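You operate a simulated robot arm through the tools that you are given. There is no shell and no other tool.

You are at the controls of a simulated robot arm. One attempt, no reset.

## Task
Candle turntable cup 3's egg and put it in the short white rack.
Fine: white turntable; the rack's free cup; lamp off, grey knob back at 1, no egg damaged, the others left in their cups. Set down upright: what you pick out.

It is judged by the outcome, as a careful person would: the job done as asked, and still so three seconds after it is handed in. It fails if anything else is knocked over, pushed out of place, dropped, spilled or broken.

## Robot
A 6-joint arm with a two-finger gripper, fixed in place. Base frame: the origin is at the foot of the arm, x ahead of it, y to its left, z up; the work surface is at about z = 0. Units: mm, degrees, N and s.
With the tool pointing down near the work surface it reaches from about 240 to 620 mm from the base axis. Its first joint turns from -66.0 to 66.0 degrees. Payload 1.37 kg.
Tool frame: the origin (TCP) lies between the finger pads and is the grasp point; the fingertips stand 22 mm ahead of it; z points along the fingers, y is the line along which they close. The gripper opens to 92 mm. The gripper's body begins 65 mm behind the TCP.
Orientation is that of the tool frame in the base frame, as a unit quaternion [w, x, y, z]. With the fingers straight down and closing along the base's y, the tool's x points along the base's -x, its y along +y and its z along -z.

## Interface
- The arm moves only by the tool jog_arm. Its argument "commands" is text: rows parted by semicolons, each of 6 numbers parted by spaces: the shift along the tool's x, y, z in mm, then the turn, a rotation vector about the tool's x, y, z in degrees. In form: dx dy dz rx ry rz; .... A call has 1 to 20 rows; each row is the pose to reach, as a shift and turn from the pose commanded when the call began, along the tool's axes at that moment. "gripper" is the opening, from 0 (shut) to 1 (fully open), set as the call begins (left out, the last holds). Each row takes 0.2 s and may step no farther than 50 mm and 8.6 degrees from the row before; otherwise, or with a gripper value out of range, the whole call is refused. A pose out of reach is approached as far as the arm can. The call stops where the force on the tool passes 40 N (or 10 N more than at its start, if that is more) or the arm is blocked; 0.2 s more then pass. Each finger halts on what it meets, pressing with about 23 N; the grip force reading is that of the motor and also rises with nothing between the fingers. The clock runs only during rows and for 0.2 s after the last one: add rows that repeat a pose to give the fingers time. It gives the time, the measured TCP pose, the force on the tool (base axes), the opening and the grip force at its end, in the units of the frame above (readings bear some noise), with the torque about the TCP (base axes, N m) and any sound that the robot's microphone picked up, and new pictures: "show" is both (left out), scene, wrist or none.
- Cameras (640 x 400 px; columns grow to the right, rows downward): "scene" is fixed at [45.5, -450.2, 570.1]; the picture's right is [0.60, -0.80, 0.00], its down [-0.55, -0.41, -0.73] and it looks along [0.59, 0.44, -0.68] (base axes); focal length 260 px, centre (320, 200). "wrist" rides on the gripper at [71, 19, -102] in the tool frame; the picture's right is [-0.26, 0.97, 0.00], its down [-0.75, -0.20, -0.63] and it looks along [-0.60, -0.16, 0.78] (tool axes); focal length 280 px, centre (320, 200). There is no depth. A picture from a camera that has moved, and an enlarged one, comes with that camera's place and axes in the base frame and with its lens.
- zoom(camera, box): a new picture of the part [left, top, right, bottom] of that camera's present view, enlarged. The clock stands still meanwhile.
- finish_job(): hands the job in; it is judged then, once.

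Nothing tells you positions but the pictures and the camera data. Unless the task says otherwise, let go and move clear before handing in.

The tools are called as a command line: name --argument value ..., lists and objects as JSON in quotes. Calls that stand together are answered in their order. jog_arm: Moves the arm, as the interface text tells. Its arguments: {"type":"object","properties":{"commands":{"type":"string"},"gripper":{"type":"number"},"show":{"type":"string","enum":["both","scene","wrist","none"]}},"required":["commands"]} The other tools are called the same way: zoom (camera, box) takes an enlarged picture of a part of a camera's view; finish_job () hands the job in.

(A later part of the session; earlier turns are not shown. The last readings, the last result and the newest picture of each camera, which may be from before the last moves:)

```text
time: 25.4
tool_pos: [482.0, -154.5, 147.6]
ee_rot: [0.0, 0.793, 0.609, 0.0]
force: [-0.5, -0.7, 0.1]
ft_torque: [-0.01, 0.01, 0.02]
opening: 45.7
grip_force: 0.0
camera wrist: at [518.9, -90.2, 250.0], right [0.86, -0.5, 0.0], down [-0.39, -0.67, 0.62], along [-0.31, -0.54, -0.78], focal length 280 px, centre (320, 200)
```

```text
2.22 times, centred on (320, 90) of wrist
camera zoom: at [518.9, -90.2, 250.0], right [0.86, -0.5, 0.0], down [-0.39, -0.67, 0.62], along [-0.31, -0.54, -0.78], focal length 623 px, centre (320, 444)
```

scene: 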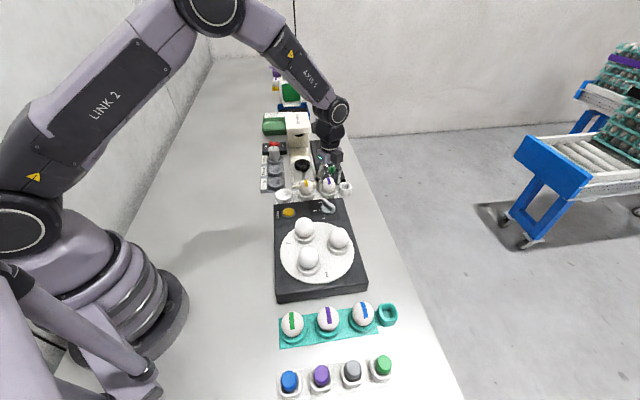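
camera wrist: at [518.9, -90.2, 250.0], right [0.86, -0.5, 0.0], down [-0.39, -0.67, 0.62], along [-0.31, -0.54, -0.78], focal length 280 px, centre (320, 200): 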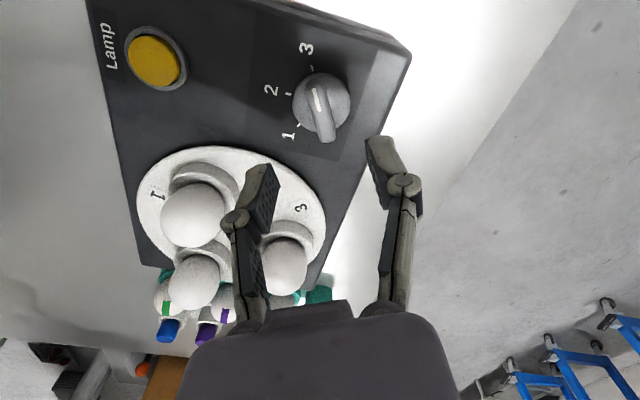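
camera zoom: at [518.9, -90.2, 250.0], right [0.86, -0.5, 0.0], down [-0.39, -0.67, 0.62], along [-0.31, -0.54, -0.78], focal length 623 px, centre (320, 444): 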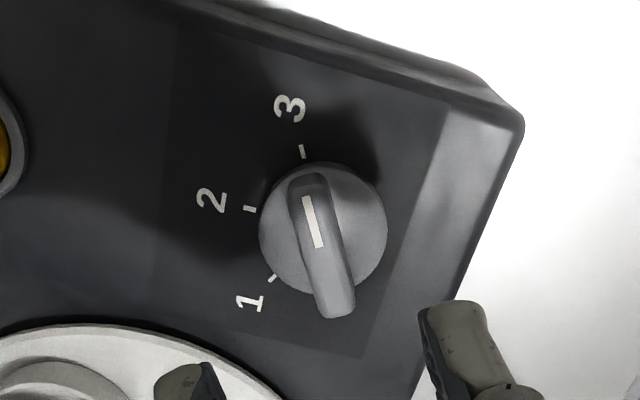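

The fingers are centred on the knob bar to within about 0.7 mm. I'll go down, grip it and turn it back counter-clockwise towards 1, checking the force at each stage.

jog_arm --commands "0 0 35 0 0 0; 0 0 60 0 0 0; 0 0 68 0 0 0; 0 0 68 0 0 0" --show "none"

jog_arm --commands "0 0 0 0 0 0; 0 0 0 0 0 0; 0 0 0 0 0 0; 0 0 0 0 0 0" --gripper 0.0 --show "none"

jog_arm --commands "0 0 0 0 0 -7.5; 0 0 0 0 0 -15; 0 0 0 0 0 -22.5; 0 0 0 0 0 -30; 0 0 0 0 0 -30" --show "wrist"

```text
time: 26.4
tool_pos: [481.9, -154.6, 81.6]
ee_rot: [0.0, 0.794, 0.608, 0.001]
force: [0.1, -0.5, 0.3]
ft_torque: [-0.05, -0.03, 0.0]
opening: 46.2
grip_force: 0.0
```

```text
time: 27.4
tool_pos: [482.8, -153.9, 79.9]
ee_rot: [0.002, 0.794, 0.609, 0.002]
force: [10.3, -3.4, -7.0]
ft_torque: [-0.04, -0.2, -0.01]
opening: 12.4
grip_force: 27.9
```

```text
time: 28.6
tool_pos: [482.3, -154.3, 80.8]
ee_rot: [0.0, 0.608, 0.794, 0.0]
force: [2.6, -9.8, 3.6]
ft_torque: [-0.27, -0.06, 0.04]
opening: 12.0
grip_force: 27.6
camera wrist: at [483.1, -80.3, 181.9], right [1.0, 0.0, 0.0], down [0.0, -0.78, 0.63], along [0.0, -0.63, -0.78], focal length 280 px, centre (320, 200)
```

wrist: 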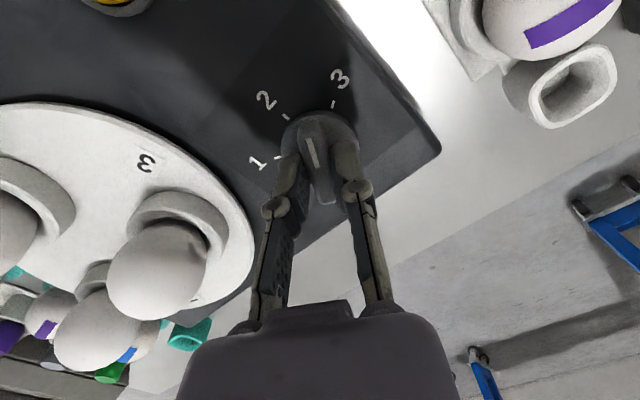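

The side load is only about 10 N and the turntable is turning back. I'll continue towards 2 and then 1.

jog_arm --commands "0 0 0 0 0 -7.5; 0 0 0 0 0 -15; 0 0 0 0 0 -22.5; 0 0 0 0 0 -30; 0 0 0 0 0 -30" --show "none"

```text
time: 29.8
tool_pos: [482.7, -155.9, 80.9]
ee_rot: [0.0, 0.381, 0.924, -0.001]
force: [-0.2, -11.9, 7.0]
ft_torque: [0.0, 0.21, 0.0]
opening: 12.3
grip_force: 28.2
```

jog_arm --commands "0 0 0 0 0 -7.5; 0 0 0 0 0 -15; 0 0 0 0 0 -22.5; 0 0 0 0 0 -30; 0 0 0 0 0 -30" --show "none"

```text
time: 31.0
tool_pos: [482.7, -154.9, 81.2]
ee_rot: [0.0, 0.13, 0.992, 0.0]
force: [-7.4, -13.5, 12.6]
ft_torque: [-0.39, -0.18, -0.01]
opening: 12.3
grip_force: 27.5
```

The load is still modest. This is the last 30° back to position 1.

jog_arm --commands "0 0 0 0 0 -7.5; 0 0 0 0 0 -15; 0 0 0 0 0 -22.5; 0 0 0 0 0 -30; 0 0 0 0 0 -30" --show "both"

zoom --camera "wrist" --box '[240, 50, 400, 220]'

```text
time: 32.2
tool_pos: [484.1, -154.5, 81.1]
ee_rot: [0.0, -0.131, 0.991, 0.0]
force: [-8.7, -11.8, 16.8]
ft_torque: [-0.23, 0.11, -0.02]
opening: 12.5
grip_force: 28.9
camera wrist: at [409.6, -153.6, 181.8], right [0.0, 1.0, 0.0], down [0.78, 0.0, 0.63], along [0.63, 0.0, -0.78], focal length 280 px, centre (320, 200)
```

scene: 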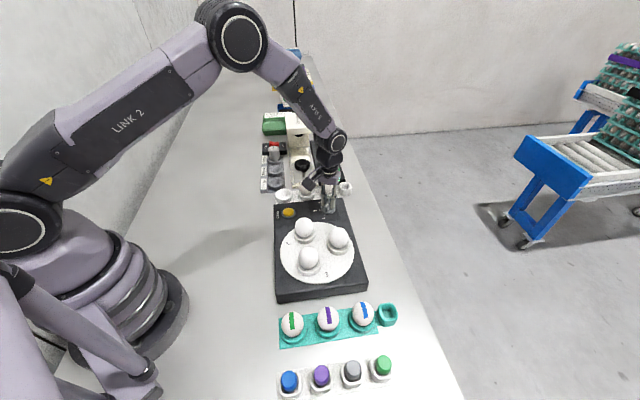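
wrist: 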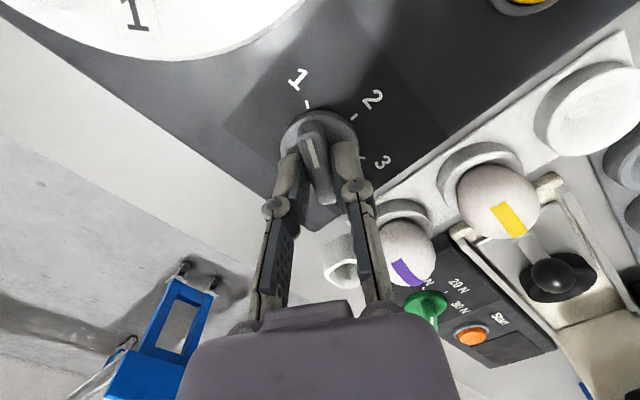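

```text
2.35 times, centred on (320, 135) of wrist
camera zoom: at [409.6, -153.6, 181.8], right [0.0, 1.0, 0.0], down [0.78, 0.0, 0.63], along [0.63, 0.0, -0.78], focal length 660 px, centre (320, 353)
```

zoom: 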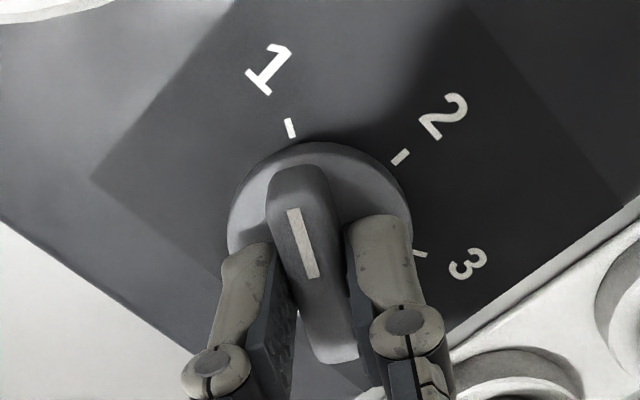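

Knob appears to be back at 1 and label 1 is back by it. I'll release, rise, and verify the pointer and turntable.

jog_arm --commands "0 0 0 0 0 0; 0 0 0 0 0 0; 0 0 0 0 0 0; 0 0 -30 0 0 0; 0 0 -75 0 0 0; 0 0 -120 0 0 0; 0 0 -120 0 0 0" --gripper 0.6 --show "both"

zoom --camera "wrist" --box '[250, 10, 410, 150]'

zoom --camera "scene" --box '[250, 180, 390, 300]'

```text
time: 33.8
tool_pos: [483.1, -154.9, 201.0]
ee_rot: [0.0, -0.131, 0.991, 0.0]
force: [0.5, 0.4, -0.9]
ft_torque: [-0.01, 0.01, -0.03]
opening: 55.1
grip_force: 0.0
camera wrist: at [409.8, -153.6, 302.1], right [0.0, 1.0, 0.0], down [0.78, 0.0, 0.63], along [0.63, 0.0, -0.78], focal length 280 px, centre (320, 200)
```

scene: 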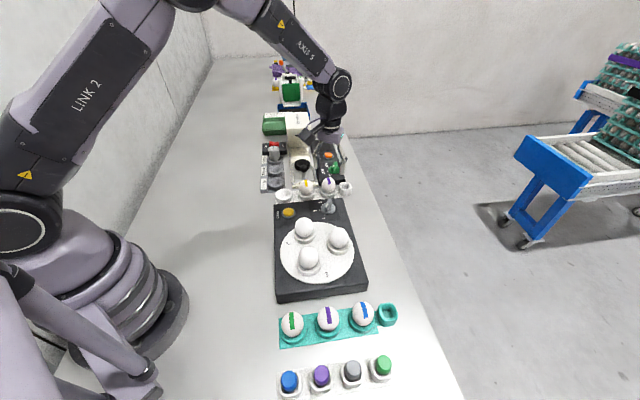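
wrist: 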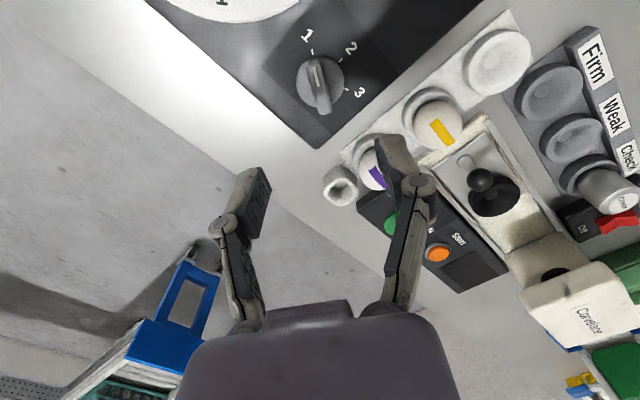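

```text
2.86 times, centred on (330, 80) of wrist
camera zoom: at [409.8, -153.6, 302.1], right [0.0, 1.0, 0.0], down [0.78, 0.0, 0.63], along [0.63, 0.0, -0.78], focal length 801 px, centre (291, 543)
```

zoom: 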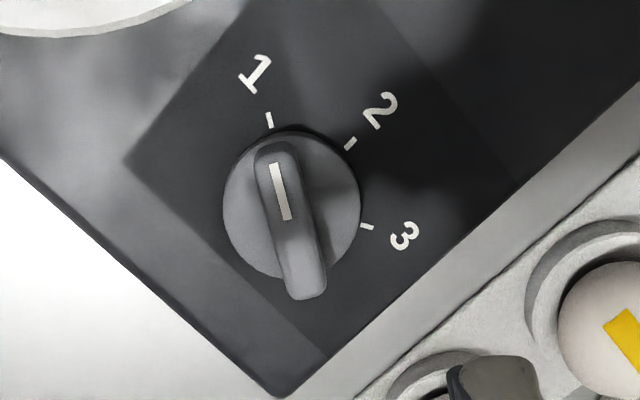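

```text
3.33 times, centred on (320, 240) of scene
camera zoom: at [45.5, -450.2, 570.1], right [0.6, -0.8, 0.0], down [-0.55, -0.41, -0.73], along [0.59, 0.44, -0.68], focal length 866 px, centre (320, 67)
```

zoom: 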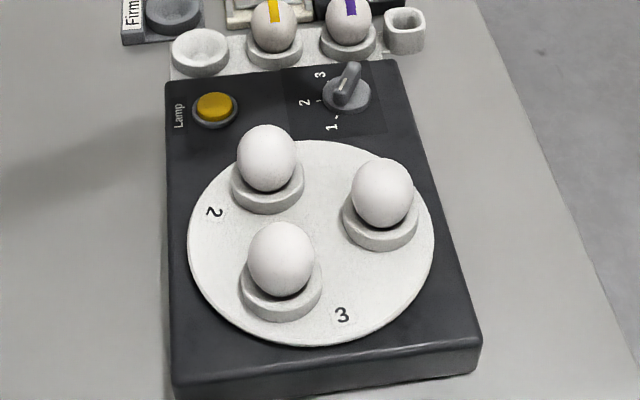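

The knob's mark points at 1, the lamp is off and the turntable is back, with cup 3's egg at the near side. I'll move above that egg with the fingers aligned tangentially to avoid the neighbouring eggs.

jog_arm --commands "41 -5.6 -10 0 0 0; 82 -11.1 -20 0 0 0; 123 -16.7 -20 0 0 0; 164 -22.2 -20 0 0 0; 205.2 -27.8 -20 0 0 0; 205.2 -27.8 -20 0 0 0" --gripper 0.8 --show "both"

zoom --camera "wrist" --box '[200, 20, 460, 200]'

zoom --camera "scene" --box '[280, 210, 360, 290]'

```text
time: 35.2
tool_pos: [292.7, -234.6, 220.4]
ee_rot: [0.0, -0.131, 0.991, 0.0]
force: [-0.7, -0.1, 0.1]
ft_torque: [-0.05, 0.0, -0.03]
opening: 73.7
grip_force: 0.0
camera wrist: at [219.1, -233.3, 321.3], right [0.0, 1.0, 0.0], down [0.78, 0.0, 0.63], along [0.63, 0.0, -0.78], focal length 280 px, centre (320, 200)
```

scene: 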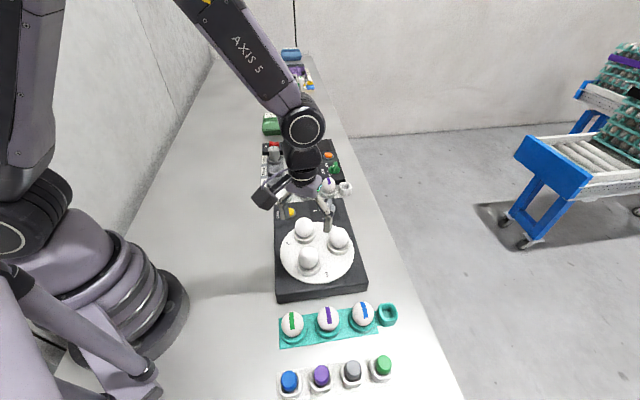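
wrist: 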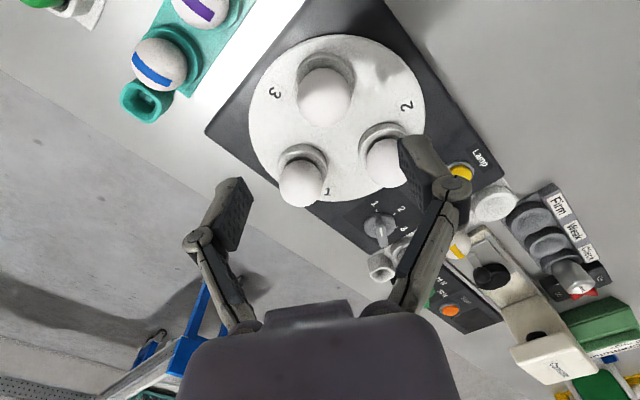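

```text
2.22 times, centred on (330, 110) of wrist
camera zoom: at [219.1, -233.3, 321.3], right [0.0, 1.0, 0.0], down [0.78, 0.0, 0.63], along [0.63, 0.0, -0.78], focal length 623 px, centre (298, 400)
```

zoom: 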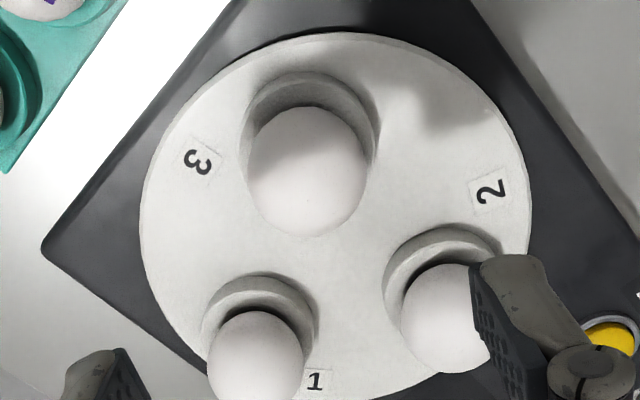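

```text
5.00 times, centred on (320, 250) of scene
camera zoom: at [45.5, -450.2, 570.1], right [0.6, -0.8, 0.0], down [-0.55, -0.41, -0.73], along [0.59, 0.44, -0.68], focal length 1298 px, centre (320, -50)
```

zoom: 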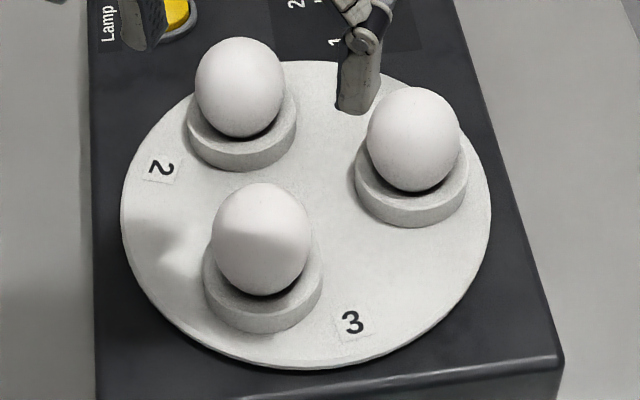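

I place cup 3's egg centre at about (299, -230.6, 84), roughly 45 mm wide. I'll zoom in to measure the cup rim height so the fingertips stay above it.

zoom --camera "scene" --box '[285, 240, 335, 290]'

zoom --camera "wrist" --box '[270, 40, 390, 140]'

zoom --camera "scene" --box '[320, 215, 370, 265]'

```text
8.00 times, centred on (310, 265) of scene
camera zoom: at [45.5, -450.2, 570.1], right [0.6, -0.8, 0.0], down [-0.55, -0.41, -0.73], along [0.59, 0.44, -0.68], focal length 2077 px, centre (400, -320)
```

zoom: 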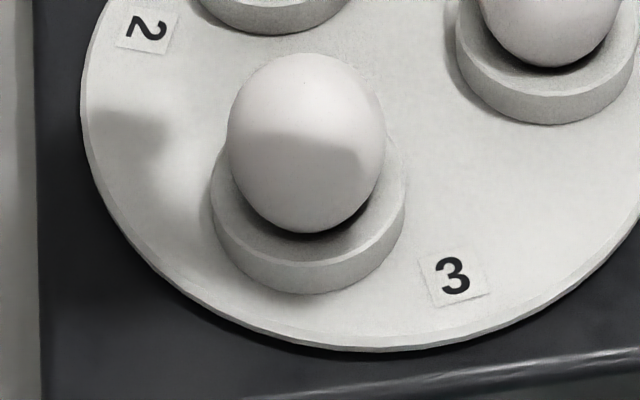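

```text
4.00 times, centred on (330, 90) of wrist
camera zoom: at [219.1, -233.3, 321.3], right [0.0, 1.0, 0.0], down [0.78, 0.0, 0.63], along [0.63, 0.0, -0.78], focal length 1122 px, centre (280, 640)
```

zoom: 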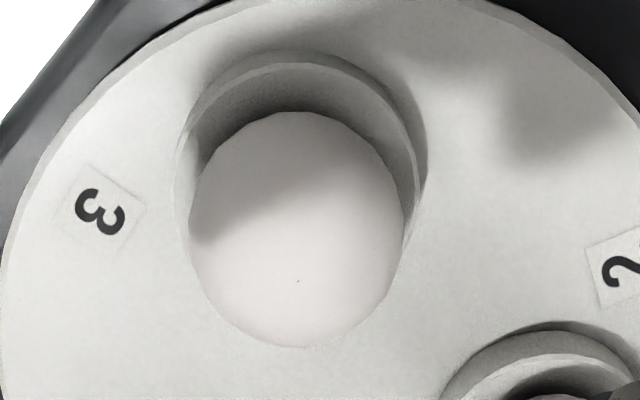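

```text
8.00 times, centred on (345, 240) of scene
camera zoom: at [45.5, -450.2, 570.1], right [0.6, -0.8, 0.0], down [-0.55, -0.41, -0.73], along [0.59, 0.44, -0.68], focal length 2077 px, centre (120, -120)
```

zoom: 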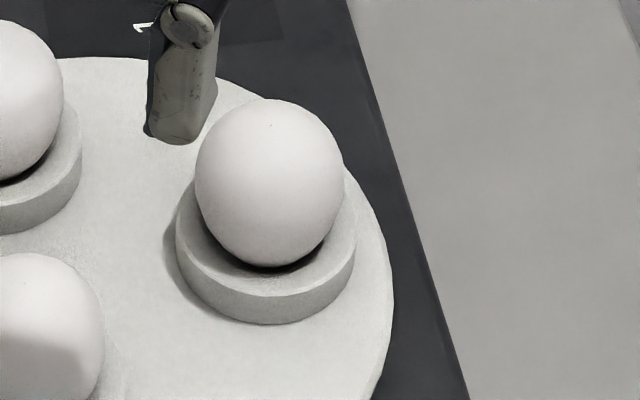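

The cup rim's top is at z≈69 with about 28 mm radius, so I'll keep the fingertips at z≈73, meaning the TCP at about 95. I'll centre over the egg and descend part way to check alignment.

jog_arm --commands "-3.6 0.9 20 0 0 0; -7.3 1.8 50 0 0 0; -7.3 1.8 75 0 0 0; -7.3 1.8 75 0 0 0" --show "both"

zoom --camera "wrist" --box '[200, 50, 440, 250]'

zoom --camera "scene" --box '[270, 200, 370, 290]'

```text
time: 36.2
tool_pos: [298.4, -230.4, 145.0]
ee_rot: [0.0, -0.13, 0.991, 0.0]
force: [0.4, -0.2, 0.3]
ft_torque: [-0.01, -0.02, -0.01]
opening: 73.5
grip_force: 0.0
camera wrist: at [225.5, -230.0, 246.5], right [0.0, 1.0, 0.0], down [0.78, 0.0, 0.63], along [0.63, 0.0, -0.78], focal length 280 px, centre (320, 200)
```

scene: 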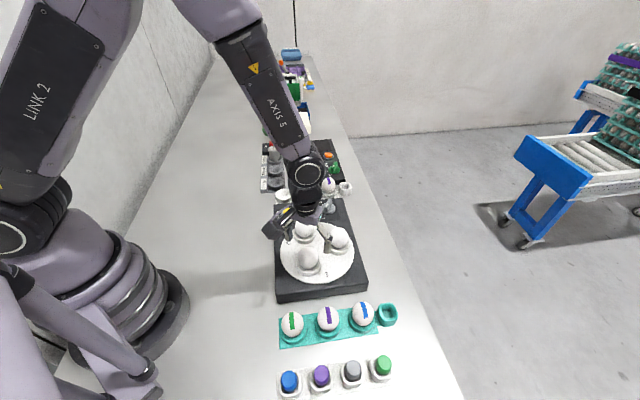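
wrist: 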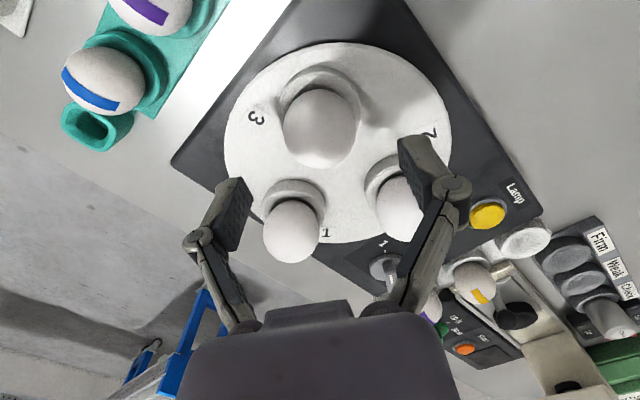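

```text
2.00 times, centred on (320, 150) of wrist
camera zoom: at [225.5, -230.0, 246.5], right [0.0, 1.0, 0.0], down [0.78, 0.0, 0.63], along [0.63, 0.0, -0.78], focal length 561 px, centre (320, 300)
```

zoom: 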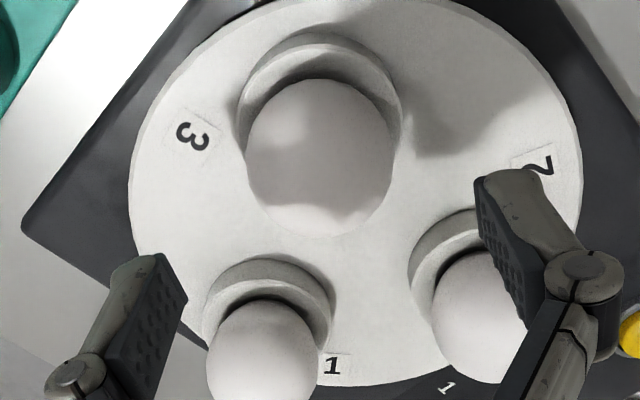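

```text
4.44 times, centred on (320, 245) of scene
camera zoom: at [45.5, -450.2, 570.1], right [0.6, -0.8, 0.0], down [-0.55, -0.41, -0.73], along [0.59, 0.44, -0.68], focal length 1154 px, centre (320, 0)
```

zoom: 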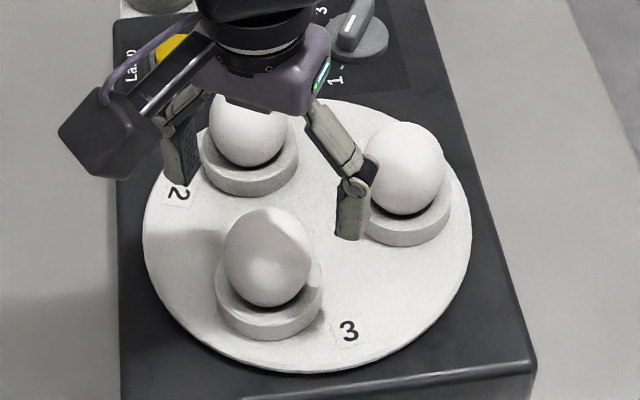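

The egg is centred laterally between the fingers, and about 1.5 mm further out than the TCP. I'll correct that and descend to TCP z≈95.

jog_arm --commands "-1.45 -0.39 15 0 0 0; -1.45 -0.39 30 0 0 0; -1.45 -0.39 42 0 0 0; -1.45 -0.39 50 0 0 0; -1.45 -0.39 50 0 0 0" --show "both"

zoom --camera "wrist" --box '[200, 80, 440, 280]'

zoom --camera "scene" --box '[270, 210, 370, 290]'

```text
time: 37.4
tool_pos: [300.1, -232.2, 95.2]
ee_rot: [0.0, -0.131, 0.991, 0.0]
force: [0.1, -0.8, -0.7]
ft_torque: [0.05, 0.0, 0.05]
opening: 73.6
grip_force: 0.1
camera wrist: at [226.8, -229.8, 196.4], right [0.0, 1.0, 0.0], down [0.78, 0.0, 0.63], along [0.63, 0.0, -0.78], focal length 280 px, centre (320, 200)
```

scene: 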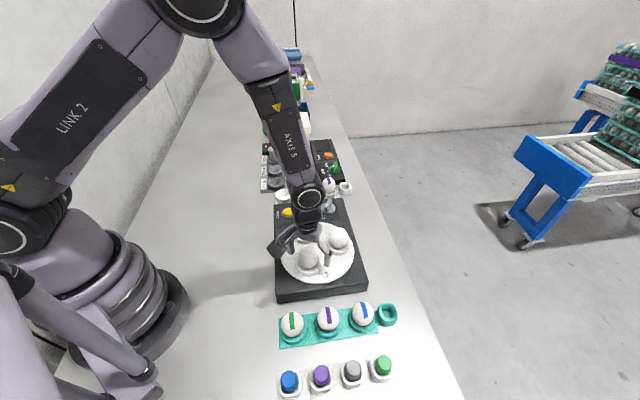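
wrist: 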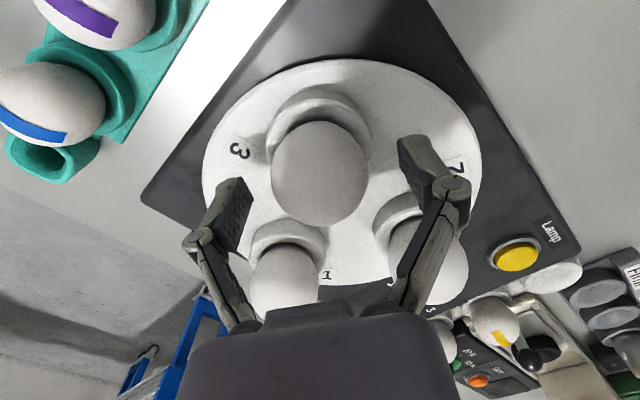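

```text
2.00 times, centred on (320, 180) of wrist
camera zoom: at [226.8, -229.8, 196.4], right [0.0, 1.0, 0.0], down [0.78, 0.0, 0.63], along [0.63, 0.0, -0.78], focal length 561 px, centre (320, 240)
```

zoom: 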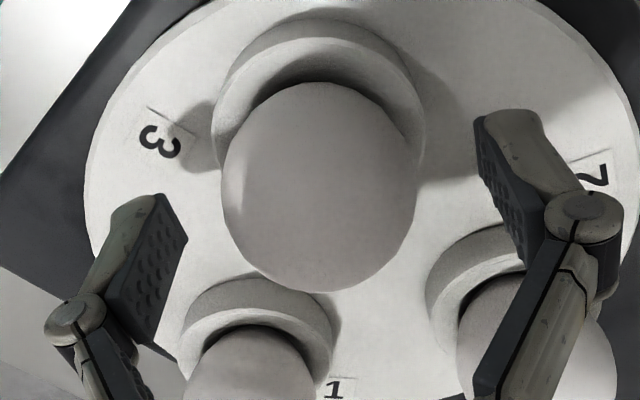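

```text
5.00 times, centred on (320, 250) of scene
camera zoom: at [45.5, -450.2, 570.1], right [0.6, -0.8, 0.0], down [-0.55, -0.41, -0.73], along [0.59, 0.44, -0.68], focal length 1298 px, centre (320, -50)
```

zoom: 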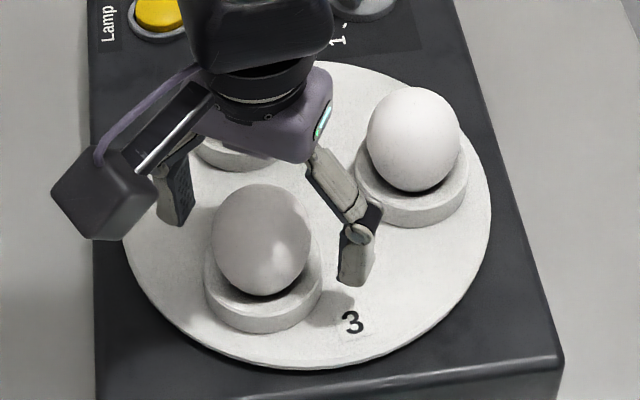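

The egg sits centred between the pads, with the fingertips above the cup rim. I'll close in small steps and watch the grip force so the egg isn't squeezed hard.

jog_arm --commands "0 0 0 0 0 0; 0 0 0 0 0 0; 0 0 0 0 0 0" --gripper 0.52 --show "none"

jog_arm --commands "0 0 0 0 0 0; 0 0 0 0 0 0" --gripper 0.5 --show "none"

jog_arm --commands "0 0 0 0 0 0; 0 0 0 0 0 0" --gripper 0.49 --show "none"

```text
time: 38.2
tool_pos: [300.9, -230.8, 95.9]
ee_rot: [0.0, -0.13, 0.991, 0.001]
force: [0.4, -0.1, 0.1]
ft_torque: [0.02, 0.01, -0.02]
opening: 48.0
grip_force: 0.0
```

```text
time: 38.8
tool_pos: [300.6, -230.2, 95.8]
ee_rot: [-0.001, -0.13, 0.991, 0.0]
force: [0.3, 0.1, -0.1]
ft_torque: [0.0, -0.03, 0.03]
opening: 46.1
grip_force: 0.1
```

```text
time: 39.4
tool_pos: [299.6, -230.9, 94.8]
ee_rot: [0.001, -0.13, 0.991, 0.0]
force: [0.3, -0.7, 0.7]
ft_torque: [0.04, 0.01, 0.02]
opening: 45.1
grip_force: 0.1
```

jog_arm --commands "0 0 0 0 0 0; 0 0 0 0 0 0" --gripper 0.48 --show "none"

jog_arm --commands "0 0 0 0 0 0; 0 0 0 0 0 0" --gripper 0.475 --show "none"

jog_arm --commands "0 0 0 0 0 0; 0 0 0 0 0 0" --gripper 0.47 --show "wrist"

```text
time: 40.0
tool_pos: [299.9, -230.2, 95.9]
ee_rot: [0.0, -0.13, 0.991, 0.0]
force: [-0.1, -0.1, 0.1]
ft_torque: [0.04, -0.01, 0.0]
opening: 44.1
grip_force: 0.0
```

```text
time: 40.6
tool_pos: [299.9, -231.3, 94.7]
ee_rot: [0.0, -0.131, 0.991, 0.0]
force: [-0.3, 0.7, -0.2]
ft_torque: [-0.04, -0.02, -0.03]
opening: 43.9
grip_force: 0.1
```

```text
time: 41.2
tool_pos: [300.1, -231.2, 93.7]
ee_rot: [0.0, -0.131, 0.991, 0.0]
force: [-1.1, 0.3, -1.0]
ft_torque: [0.02, 0.01, 0.01]
opening: 43.8
grip_force: 0.1
camera wrist: at [226.8, -229.7, 196.6], right [0.0, 1.0, 0.0], down [0.78, 0.0, 0.63], along [0.63, 0.0, -0.78], focal length 280 px, centre (320, 200)
```

wrist: 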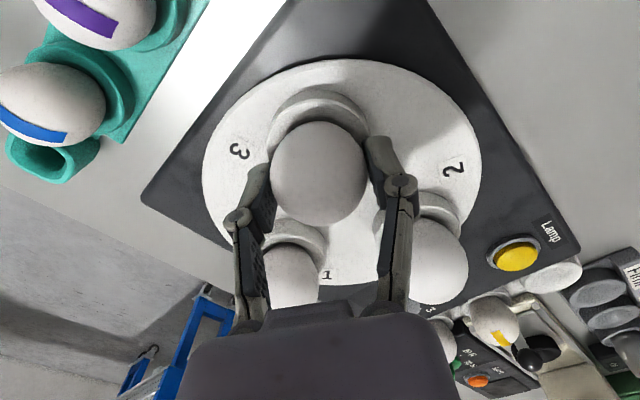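

The fingers have met the egg at about 43.8 mm with almost no force. I'll tighten gradually.

jog_arm --commands "0 0 0 0 0 0; 0 0 0 0 0 0" --gripper 0.46 --show "none"

jog_arm --commands "0 0 0 0 0 0; 0 0 0 0 0 0" --gripper 0.44 --show "none"

```text
time: 41.8
tool_pos: [301.0, -231.0, 94.5]
ee_rot: [0.0, -0.13, 0.991, 0.0]
force: [-0.4, 0.5, 1.2]
ft_torque: [0.0, 0.03, -0.01]
opening: 43.3
grip_force: 4.1
```

```text
time: 42.4
tool_pos: [299.8, -231.6, 94.6]
ee_rot: [0.0, -0.13, 0.991, -0.001]
force: [-0.6, 0.1, 2.6]
ft_torque: [-0.02, 0.04, -0.01]
opening: 42.8
grip_force: 9.6
```

The force rises in proportion to closing, reaching about 9.6 N. I'll close slightly more and try a small test lift.

jog_arm --commands "0 0 0 0 0 0; 0 0 0 0 0 0" --gripper 0.43 --show "none"

jog_arm --commands "0 0 -2 0 0 0; 0 0 -5 0 0 0; 0 0 -5 0 0 0" --show "both"

zoom --camera "scene" --box '[270, 210, 370, 290]'

```text
time: 43.0
tool_pos: [299.6, -230.8, 94.8]
ee_rot: [0.0, -0.131, 0.991, 0.0]
force: [-0.6, -0.3, 2.3]
ft_torque: [0.0, -0.01, -0.02]
opening: 43.0
grip_force: 8.6
```

```text
time: 43.8
tool_pos: [300.4, -230.4, 101.2]
ee_rot: [0.0, -0.131, 0.991, -0.001]
force: [0.7, -0.4, -1.1]
ft_torque: [-0.02, -0.01, -0.02]
opening: 43.0
grip_force: 8.8
camera wrist: at [226.7, -229.8, 201.8], right [0.0, 1.0, 0.0], down [0.78, 0.0, 0.63], along [0.63, 0.0, -0.78], focal length 280 px, centre (320, 200)
```

scene: 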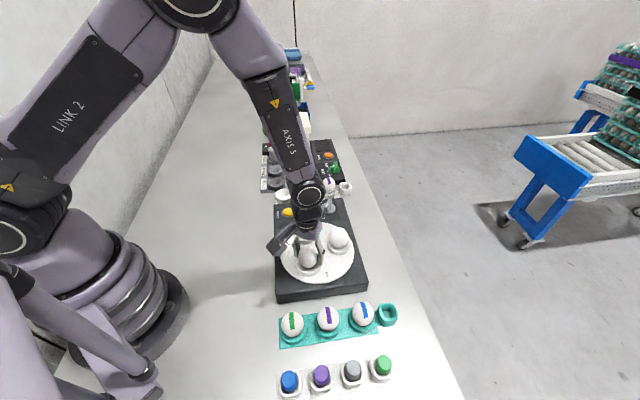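
wrist: 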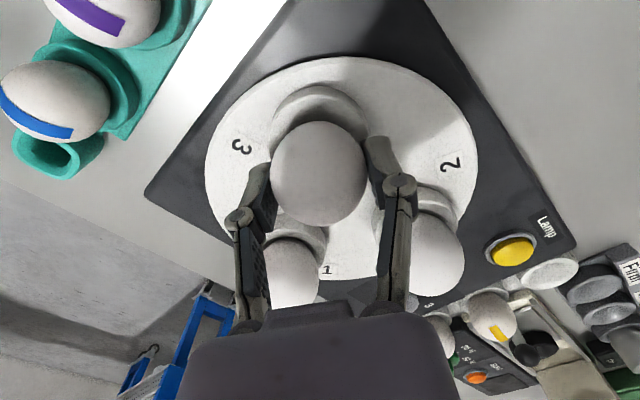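

```text
5.00 times, centred on (320, 250) of scene
camera zoom: at [45.5, -450.2, 570.1], right [0.6, -0.8, 0.0], down [-0.55, -0.41, -0.73], along [0.59, 0.44, -0.68], focal length 1298 px, centre (320, -50)
```

zoom: 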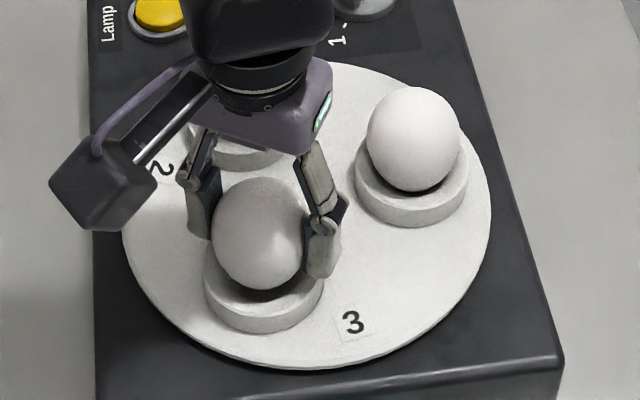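

The egg came up with the fingers without slipping, gripped at about 9 N. I'll raise it well clear, then move towards the white rack to a spot where the wrist camera can see the free cup beside the held egg.

jog_arm --commands "0 0 -20 0 0 0; 0 0 -40 0 0 0; 0 0 -60 0 0 0; 0 0 -80 0 0 0; 0 0 -95 0 0 0; 0 0 -95 0 0 0" --gripper 0.41 --show "both"

```text
time: 45.2
tool_pos: [300.5, -230.9, 195.6]
ee_rot: [0.0, -0.131, 0.991, 0.0]
force: [-0.9, 0.9, -1.6]
ft_torque: [-0.02, 0.0, -0.02]
opening: 42.8
grip_force: 9.2
camera wrist: at [226.6, -229.9, 296.5], right [0.0, 1.0, 0.0], down [0.78, 0.0, 0.63], along [0.63, 0.0, -0.78], focal length 280 px, centre (320, 200)
```

scene: 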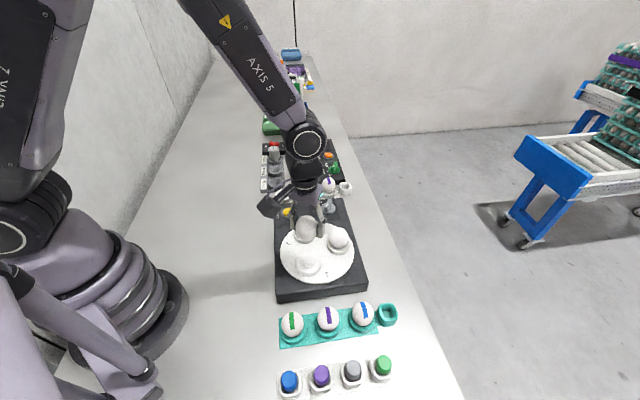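
wrist: 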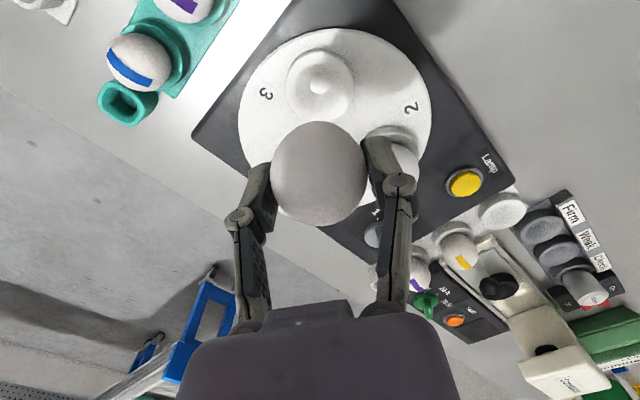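

The egg is held firmly and clear of everything. Now I'll carry it towards the rack at this height.

jog_arm --commands "-12 7.5 0 0 0 0; -35 22 0 0 0 0; -60 38 0 0 0 0; -85 54 0 0 0 0; -110 69.5 0 0 0 0; -135 85.4 0 0 0 0; -152 96 0 0 0 0; -162.1 102.5 0 0 0 0; -162.1 102.5 0 0 0 0" --show "both"

zoom --camera "wrist" --box '[340, 20, 560, 220]'

zoom --camera "scene" --box '[260, 150, 360, 230]'

```text
time: 47.2
tool_pos: [430.8, -88.5, 194.5]
ee_rot: [0.001, -0.131, 0.991, 0.0]
force: [0.0, -0.1, -0.3]
ft_torque: [0.01, -0.01, 0.0]
opening: 42.9
grip_force: 9.1
camera wrist: at [357.4, -88.5, 296.0], right [0.0, 1.0, 0.0], down [0.78, 0.0, 0.63], along [0.63, 0.0, -0.78], focal length 280 px, centre (320, 200)
```

scene: 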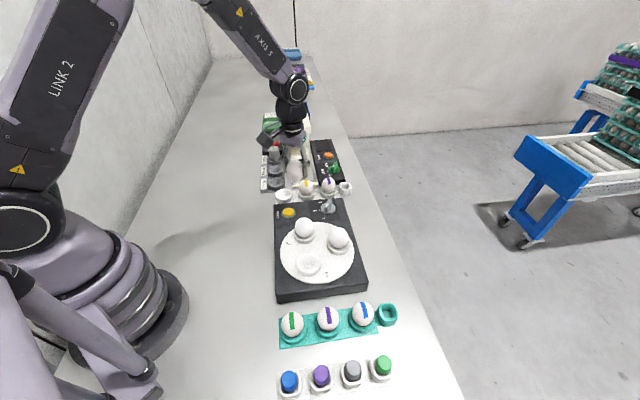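
wrist: 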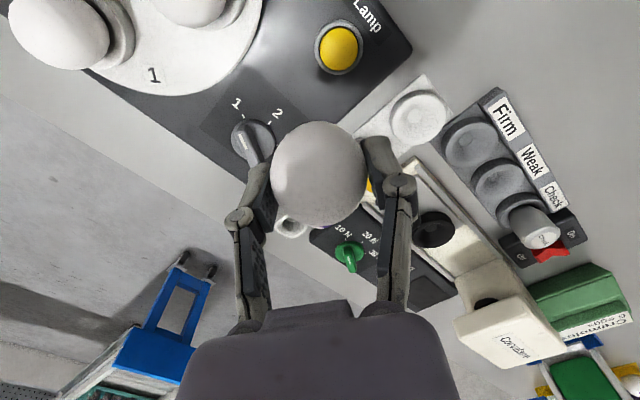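

```text
2.00 times, centred on (450, 120) of wrist
camera zoom: at [357.4, -88.5, 296.0], right [0.0, 1.0, 0.0], down [0.78, 0.0, 0.63], along [0.63, 0.0, -0.78], focal length 561 px, centre (60, 360)
```

zoom: 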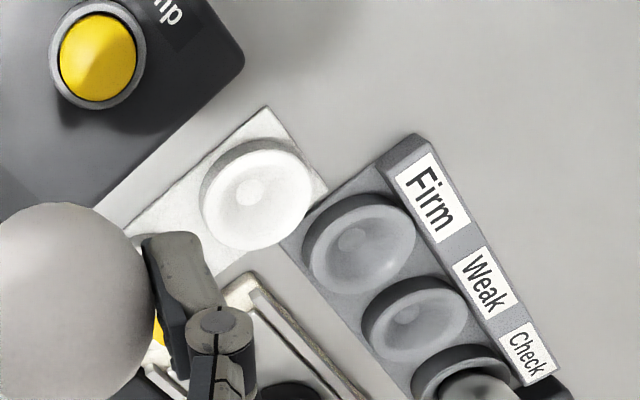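

```text
5.00 times, centred on (310, 190) of scene
camera zoom: at [45.5, -450.2, 570.1], right [0.6, -0.8, 0.0], down [-0.55, -0.41, -0.73], along [0.59, 0.44, -0.68], focal length 1298 px, centre (370, 250)
```

zoom: 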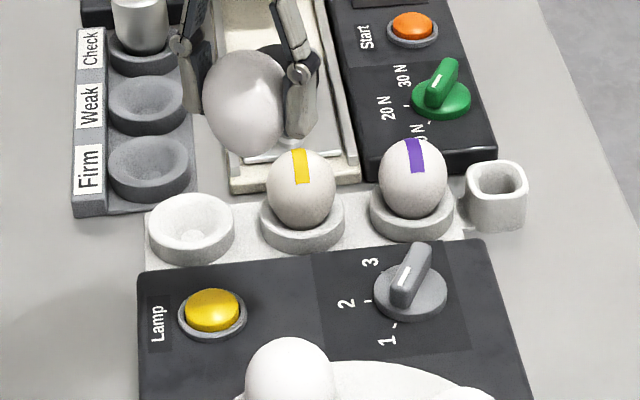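

The free cup measures about (474.5, 13.5) from this view. Before placing, I'll check whether the held egg is still upright.

zoom --camera "scene" --box '[280, 150, 330, 190]'

zoom --camera "wrist" --box '[240, 100, 420, 240]'

zoom --camera "wrist" --box '[370, 60, 480, 170]'

```text
10.00 times, centred on (305, 170) of scene
camera zoom: at [45.5, -450.2, 570.1], right [0.6, -0.8, 0.0], down [-0.55, -0.41, -0.73], along [0.59, 0.44, -0.68], focal length 2597 px, centre (470, 500)
```

zoom: 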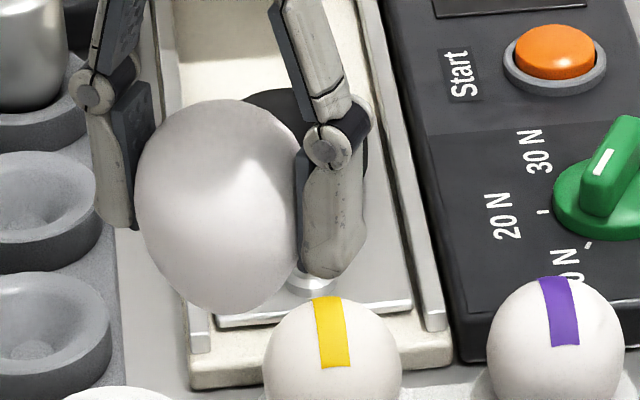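

```text
2.86 times, centred on (330, 170) of wrist
camera zoom: at [357.4, -88.5, 296.0], right [0.0, 1.0, 0.0], down [0.78, 0.0, 0.63], along [0.63, 0.0, -0.78], focal length 801 px, centre (291, 286)
```

zoom: 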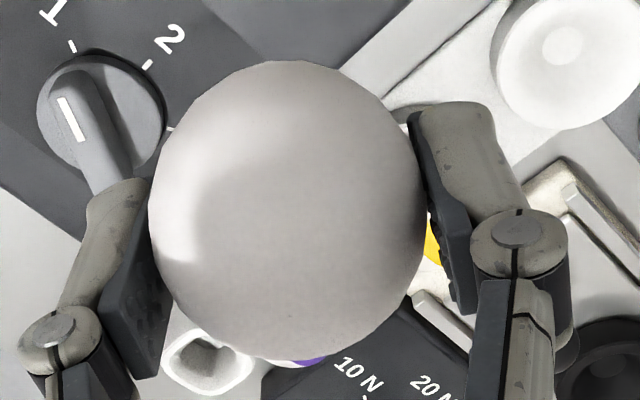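

```text
3.64 times, centred on (425, 115) of wrist
camera zoom: at [357.4, -88.5, 296.0], right [0.0, 1.0, 0.0], down [0.78, 0.0, 0.63], along [0.63, 0.0, -0.78], focal length 1020 px, centre (-62, 509)
```

zoom: 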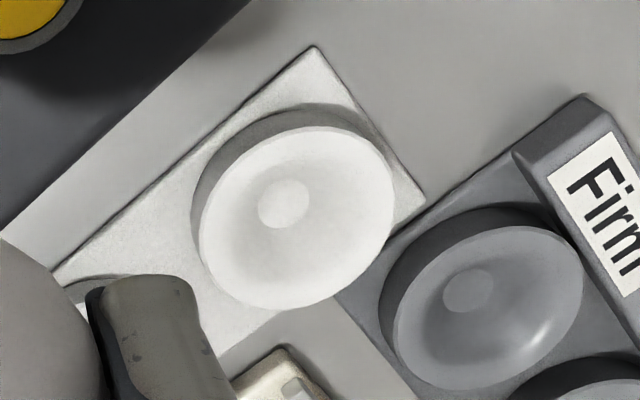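

The egg is still upright and seated the same in the pads. I'll move over the free cup and descend part way, then check alignment from both cameras.

jog_arm --commands "-10 13 0 0 0 0; -27 35 0 0 0 0; -45 58 0 0 0 0; -60 77.5 0 0 0 0; -68.1 88.1 0 0 0 0; -68.1 88.1 25 0 0 0; -68.1 88.1 50 0 0 0; -68.1 88.1 75 0 0 0; -68.1 88.1 95 0 0 0; -68.1 88.1 95 0 0 0" --show "both"

zoom --camera "wrist" --box '[200, 60, 440, 260]'

zoom --camera "scene" --box '[250, 150, 340, 220]'

```text
time: 49.4
tool_pos: [473.2, 12.6, 99.3]
ee_rot: [0.001, -0.131, 0.991, 0.0]
force: [-1.1, -0.6, 0.0]
ft_torque: [0.04, -0.01, 0.0]
opening: 42.8
grip_force: 9.4
camera wrist: at [399.4, 14.2, 201.3], right [0.0, 1.0, 0.0], down [0.78, 0.0, 0.63], along [0.63, 0.0, -0.78], focal length 280 px, centre (320, 200)
```

scene: 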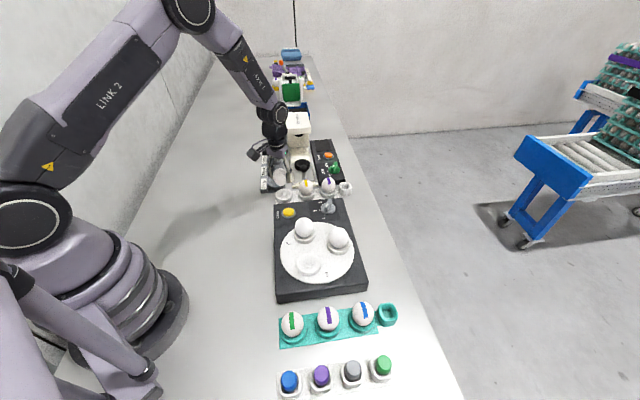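
wrist: 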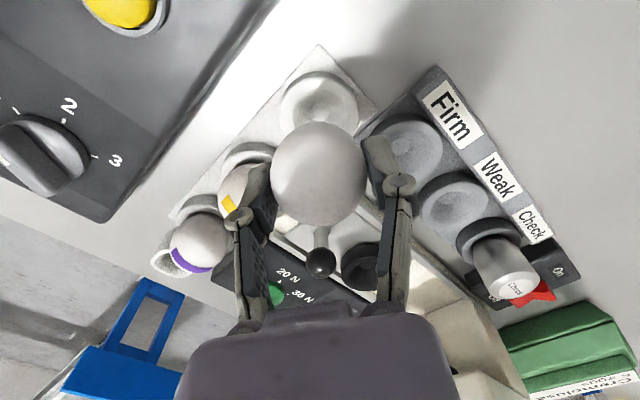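

```text
2.00 times, centred on (320, 160) of wrist
camera zoom: at [399.4, 14.2, 201.3], right [0.0, 1.0, 0.0], down [0.78, 0.0, 0.63], along [0.63, 0.0, -0.78], focal length 561 px, centre (320, 280)
```

zoom: 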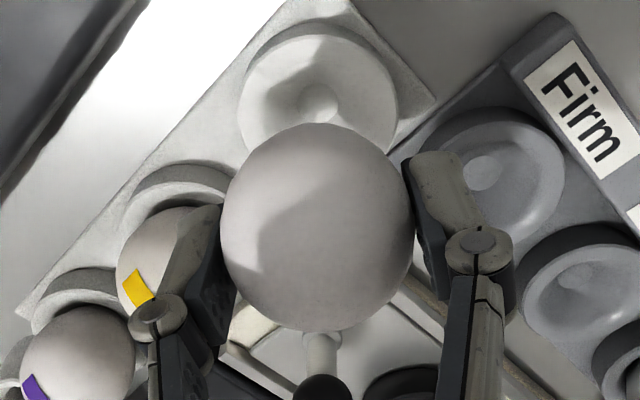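

```text
5.71 times, centred on (295, 185) of scene
camera zoom: at [45.5, -450.2, 570.1], right [0.6, -0.8, 0.0], down [-0.55, -0.41, -0.73], along [0.59, 0.44, -0.68], focal length 1484 px, centre (463, 286)
```

zoom: 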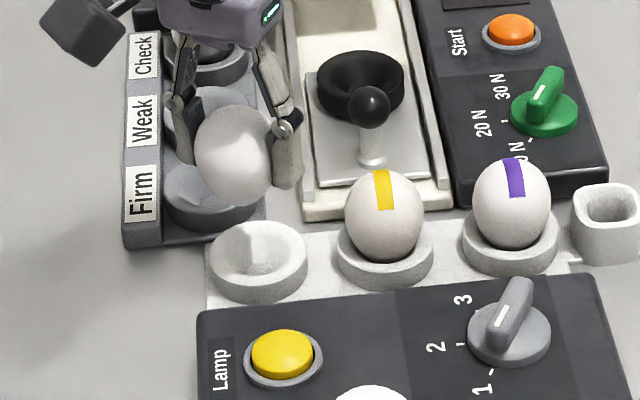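

Alignment is close, and the cup is about 2 mm further out in x. I'll correct that and lower the egg to just above the cup's rim.

jog_arm --commands "-1.7 -0.5 10 0 0 0; -1.7 -0.5 22 0 0 0; -1.7 -0.5 32 0 0 0; -1.7 -0.5 40 0 0 0; -1.7 -0.5 40 0 0 0" --show "both"

zoom --camera "wrist" --box '[200, 60, 440, 260]'

zoom --camera "scene" --box '[260, 160, 320, 210]'

```text
time: 50.6
tool_pos: [474.8, 11.5, 60.7]
ee_rot: [-0.001, -0.13, 0.992, 0.0]
force: [-0.5, -0.2, 0.2]
ft_torque: [-0.02, -0.02, 0.0]
opening: 43.1
grip_force: 8.8
camera wrist: at [401.1, 14.0, 161.2], right [0.0, 1.0, 0.0], down [0.78, 0.0, 0.63], along [0.63, 0.0, -0.78], focal length 280 px, centre (320, 200)
```

scene: 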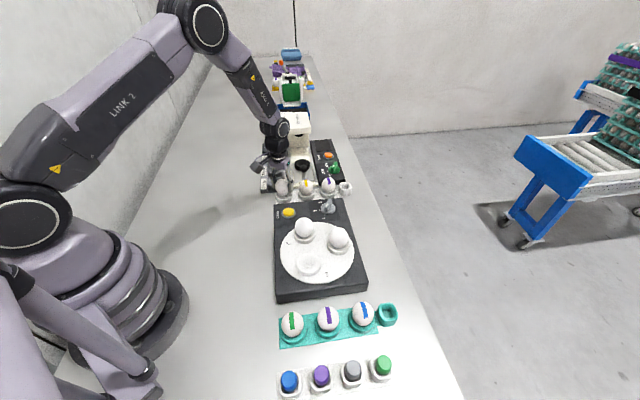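
wrist: 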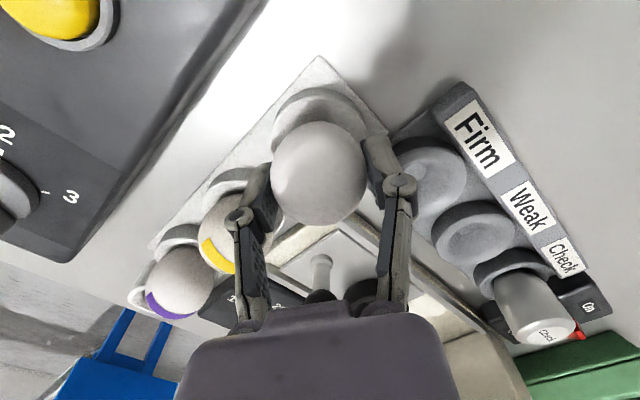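

```text
2.00 times, centred on (320, 160) of wrist
camera zoom: at [401.1, 14.0, 161.2], right [0.0, 1.0, 0.0], down [0.78, 0.0, 0.63], along [0.63, 0.0, -0.78], focal length 561 px, centre (320, 280)
```

zoom: 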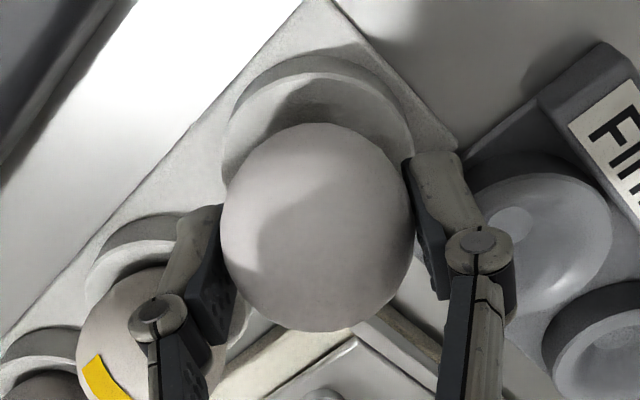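

```text
8.00 times, centred on (290, 185) of scene
camera zoom: at [45.5, -450.2, 570.1], right [0.6, -0.8, 0.0], down [-0.55, -0.41, -0.73], along [0.59, 0.44, -0.68], focal length 2077 px, centre (560, 320)
```

zoom: 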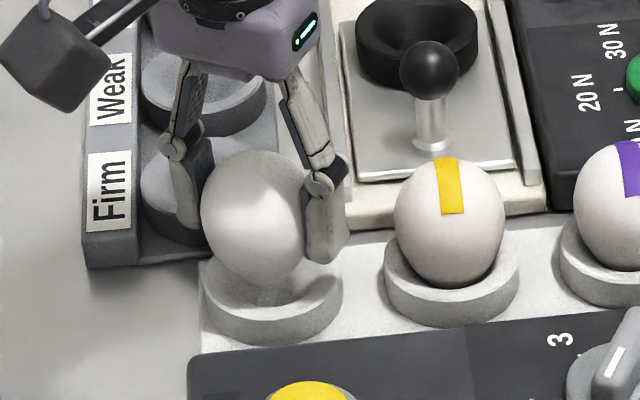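

The egg hovers just above the cup with the rim visible behind it. I'll nudge 1.2 mm further out and lower it gently, watching for contact.

jog_arm --commands "-1.2 -0.3 5 0 0 0; -1.2 -0.3 9 0 0 0; -1.2 -0.3 12 0 0 0; -1.2 -0.3 12 0 0 0" --show "none"

jog_arm --commands "0 0 1 0 0 0; 0 0 2 0 0 0; 0 0 2 0 0 0" --show "scene"

zoom --camera "scene" --box '[260, 160, 320, 210]'

```text
time: 51.6
tool_pos: [476.2, 12.3, 47.2]
ee_rot: [0.0, -0.13, 0.991, 0.0]
force: [-0.3, 0.1, 0.6]
ft_torque: [0.0, 0.02, 0.0]
opening: 43.1
grip_force: 9.2
```

```text
time: 52.4
tool_pos: [478.2, 11.8, 46.7]
ee_rot: [0.001, -0.13, 0.992, 0.0]
force: [1.8, -0.7, 3.9]
ft_torque: [0.02, -0.01, 0.02]
opening: 42.8
grip_force: 8.9
```

scene: 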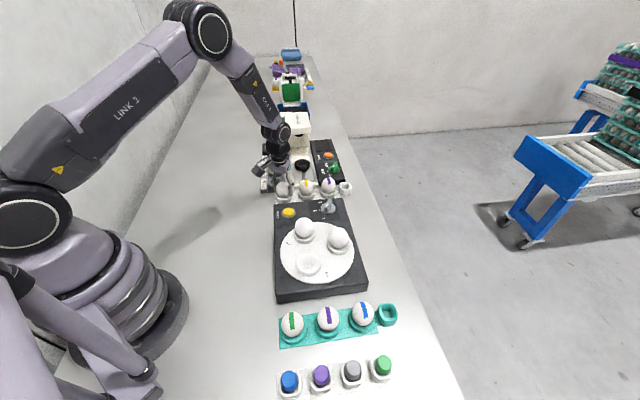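

```text
8.00 times, centred on (290, 185) of scene
camera zoom: at [45.5, -450.2, 570.1], right [0.6, -0.8, 0.0], down [-0.55, -0.41, -0.73], along [0.59, 0.44, -0.68], focal length 2077 px, centre (560, 320)
```

zoom: 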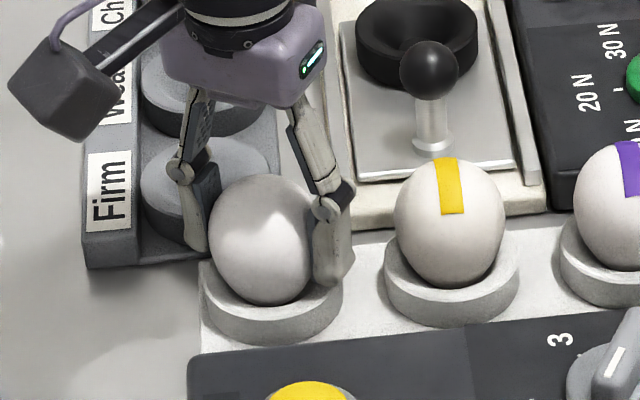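

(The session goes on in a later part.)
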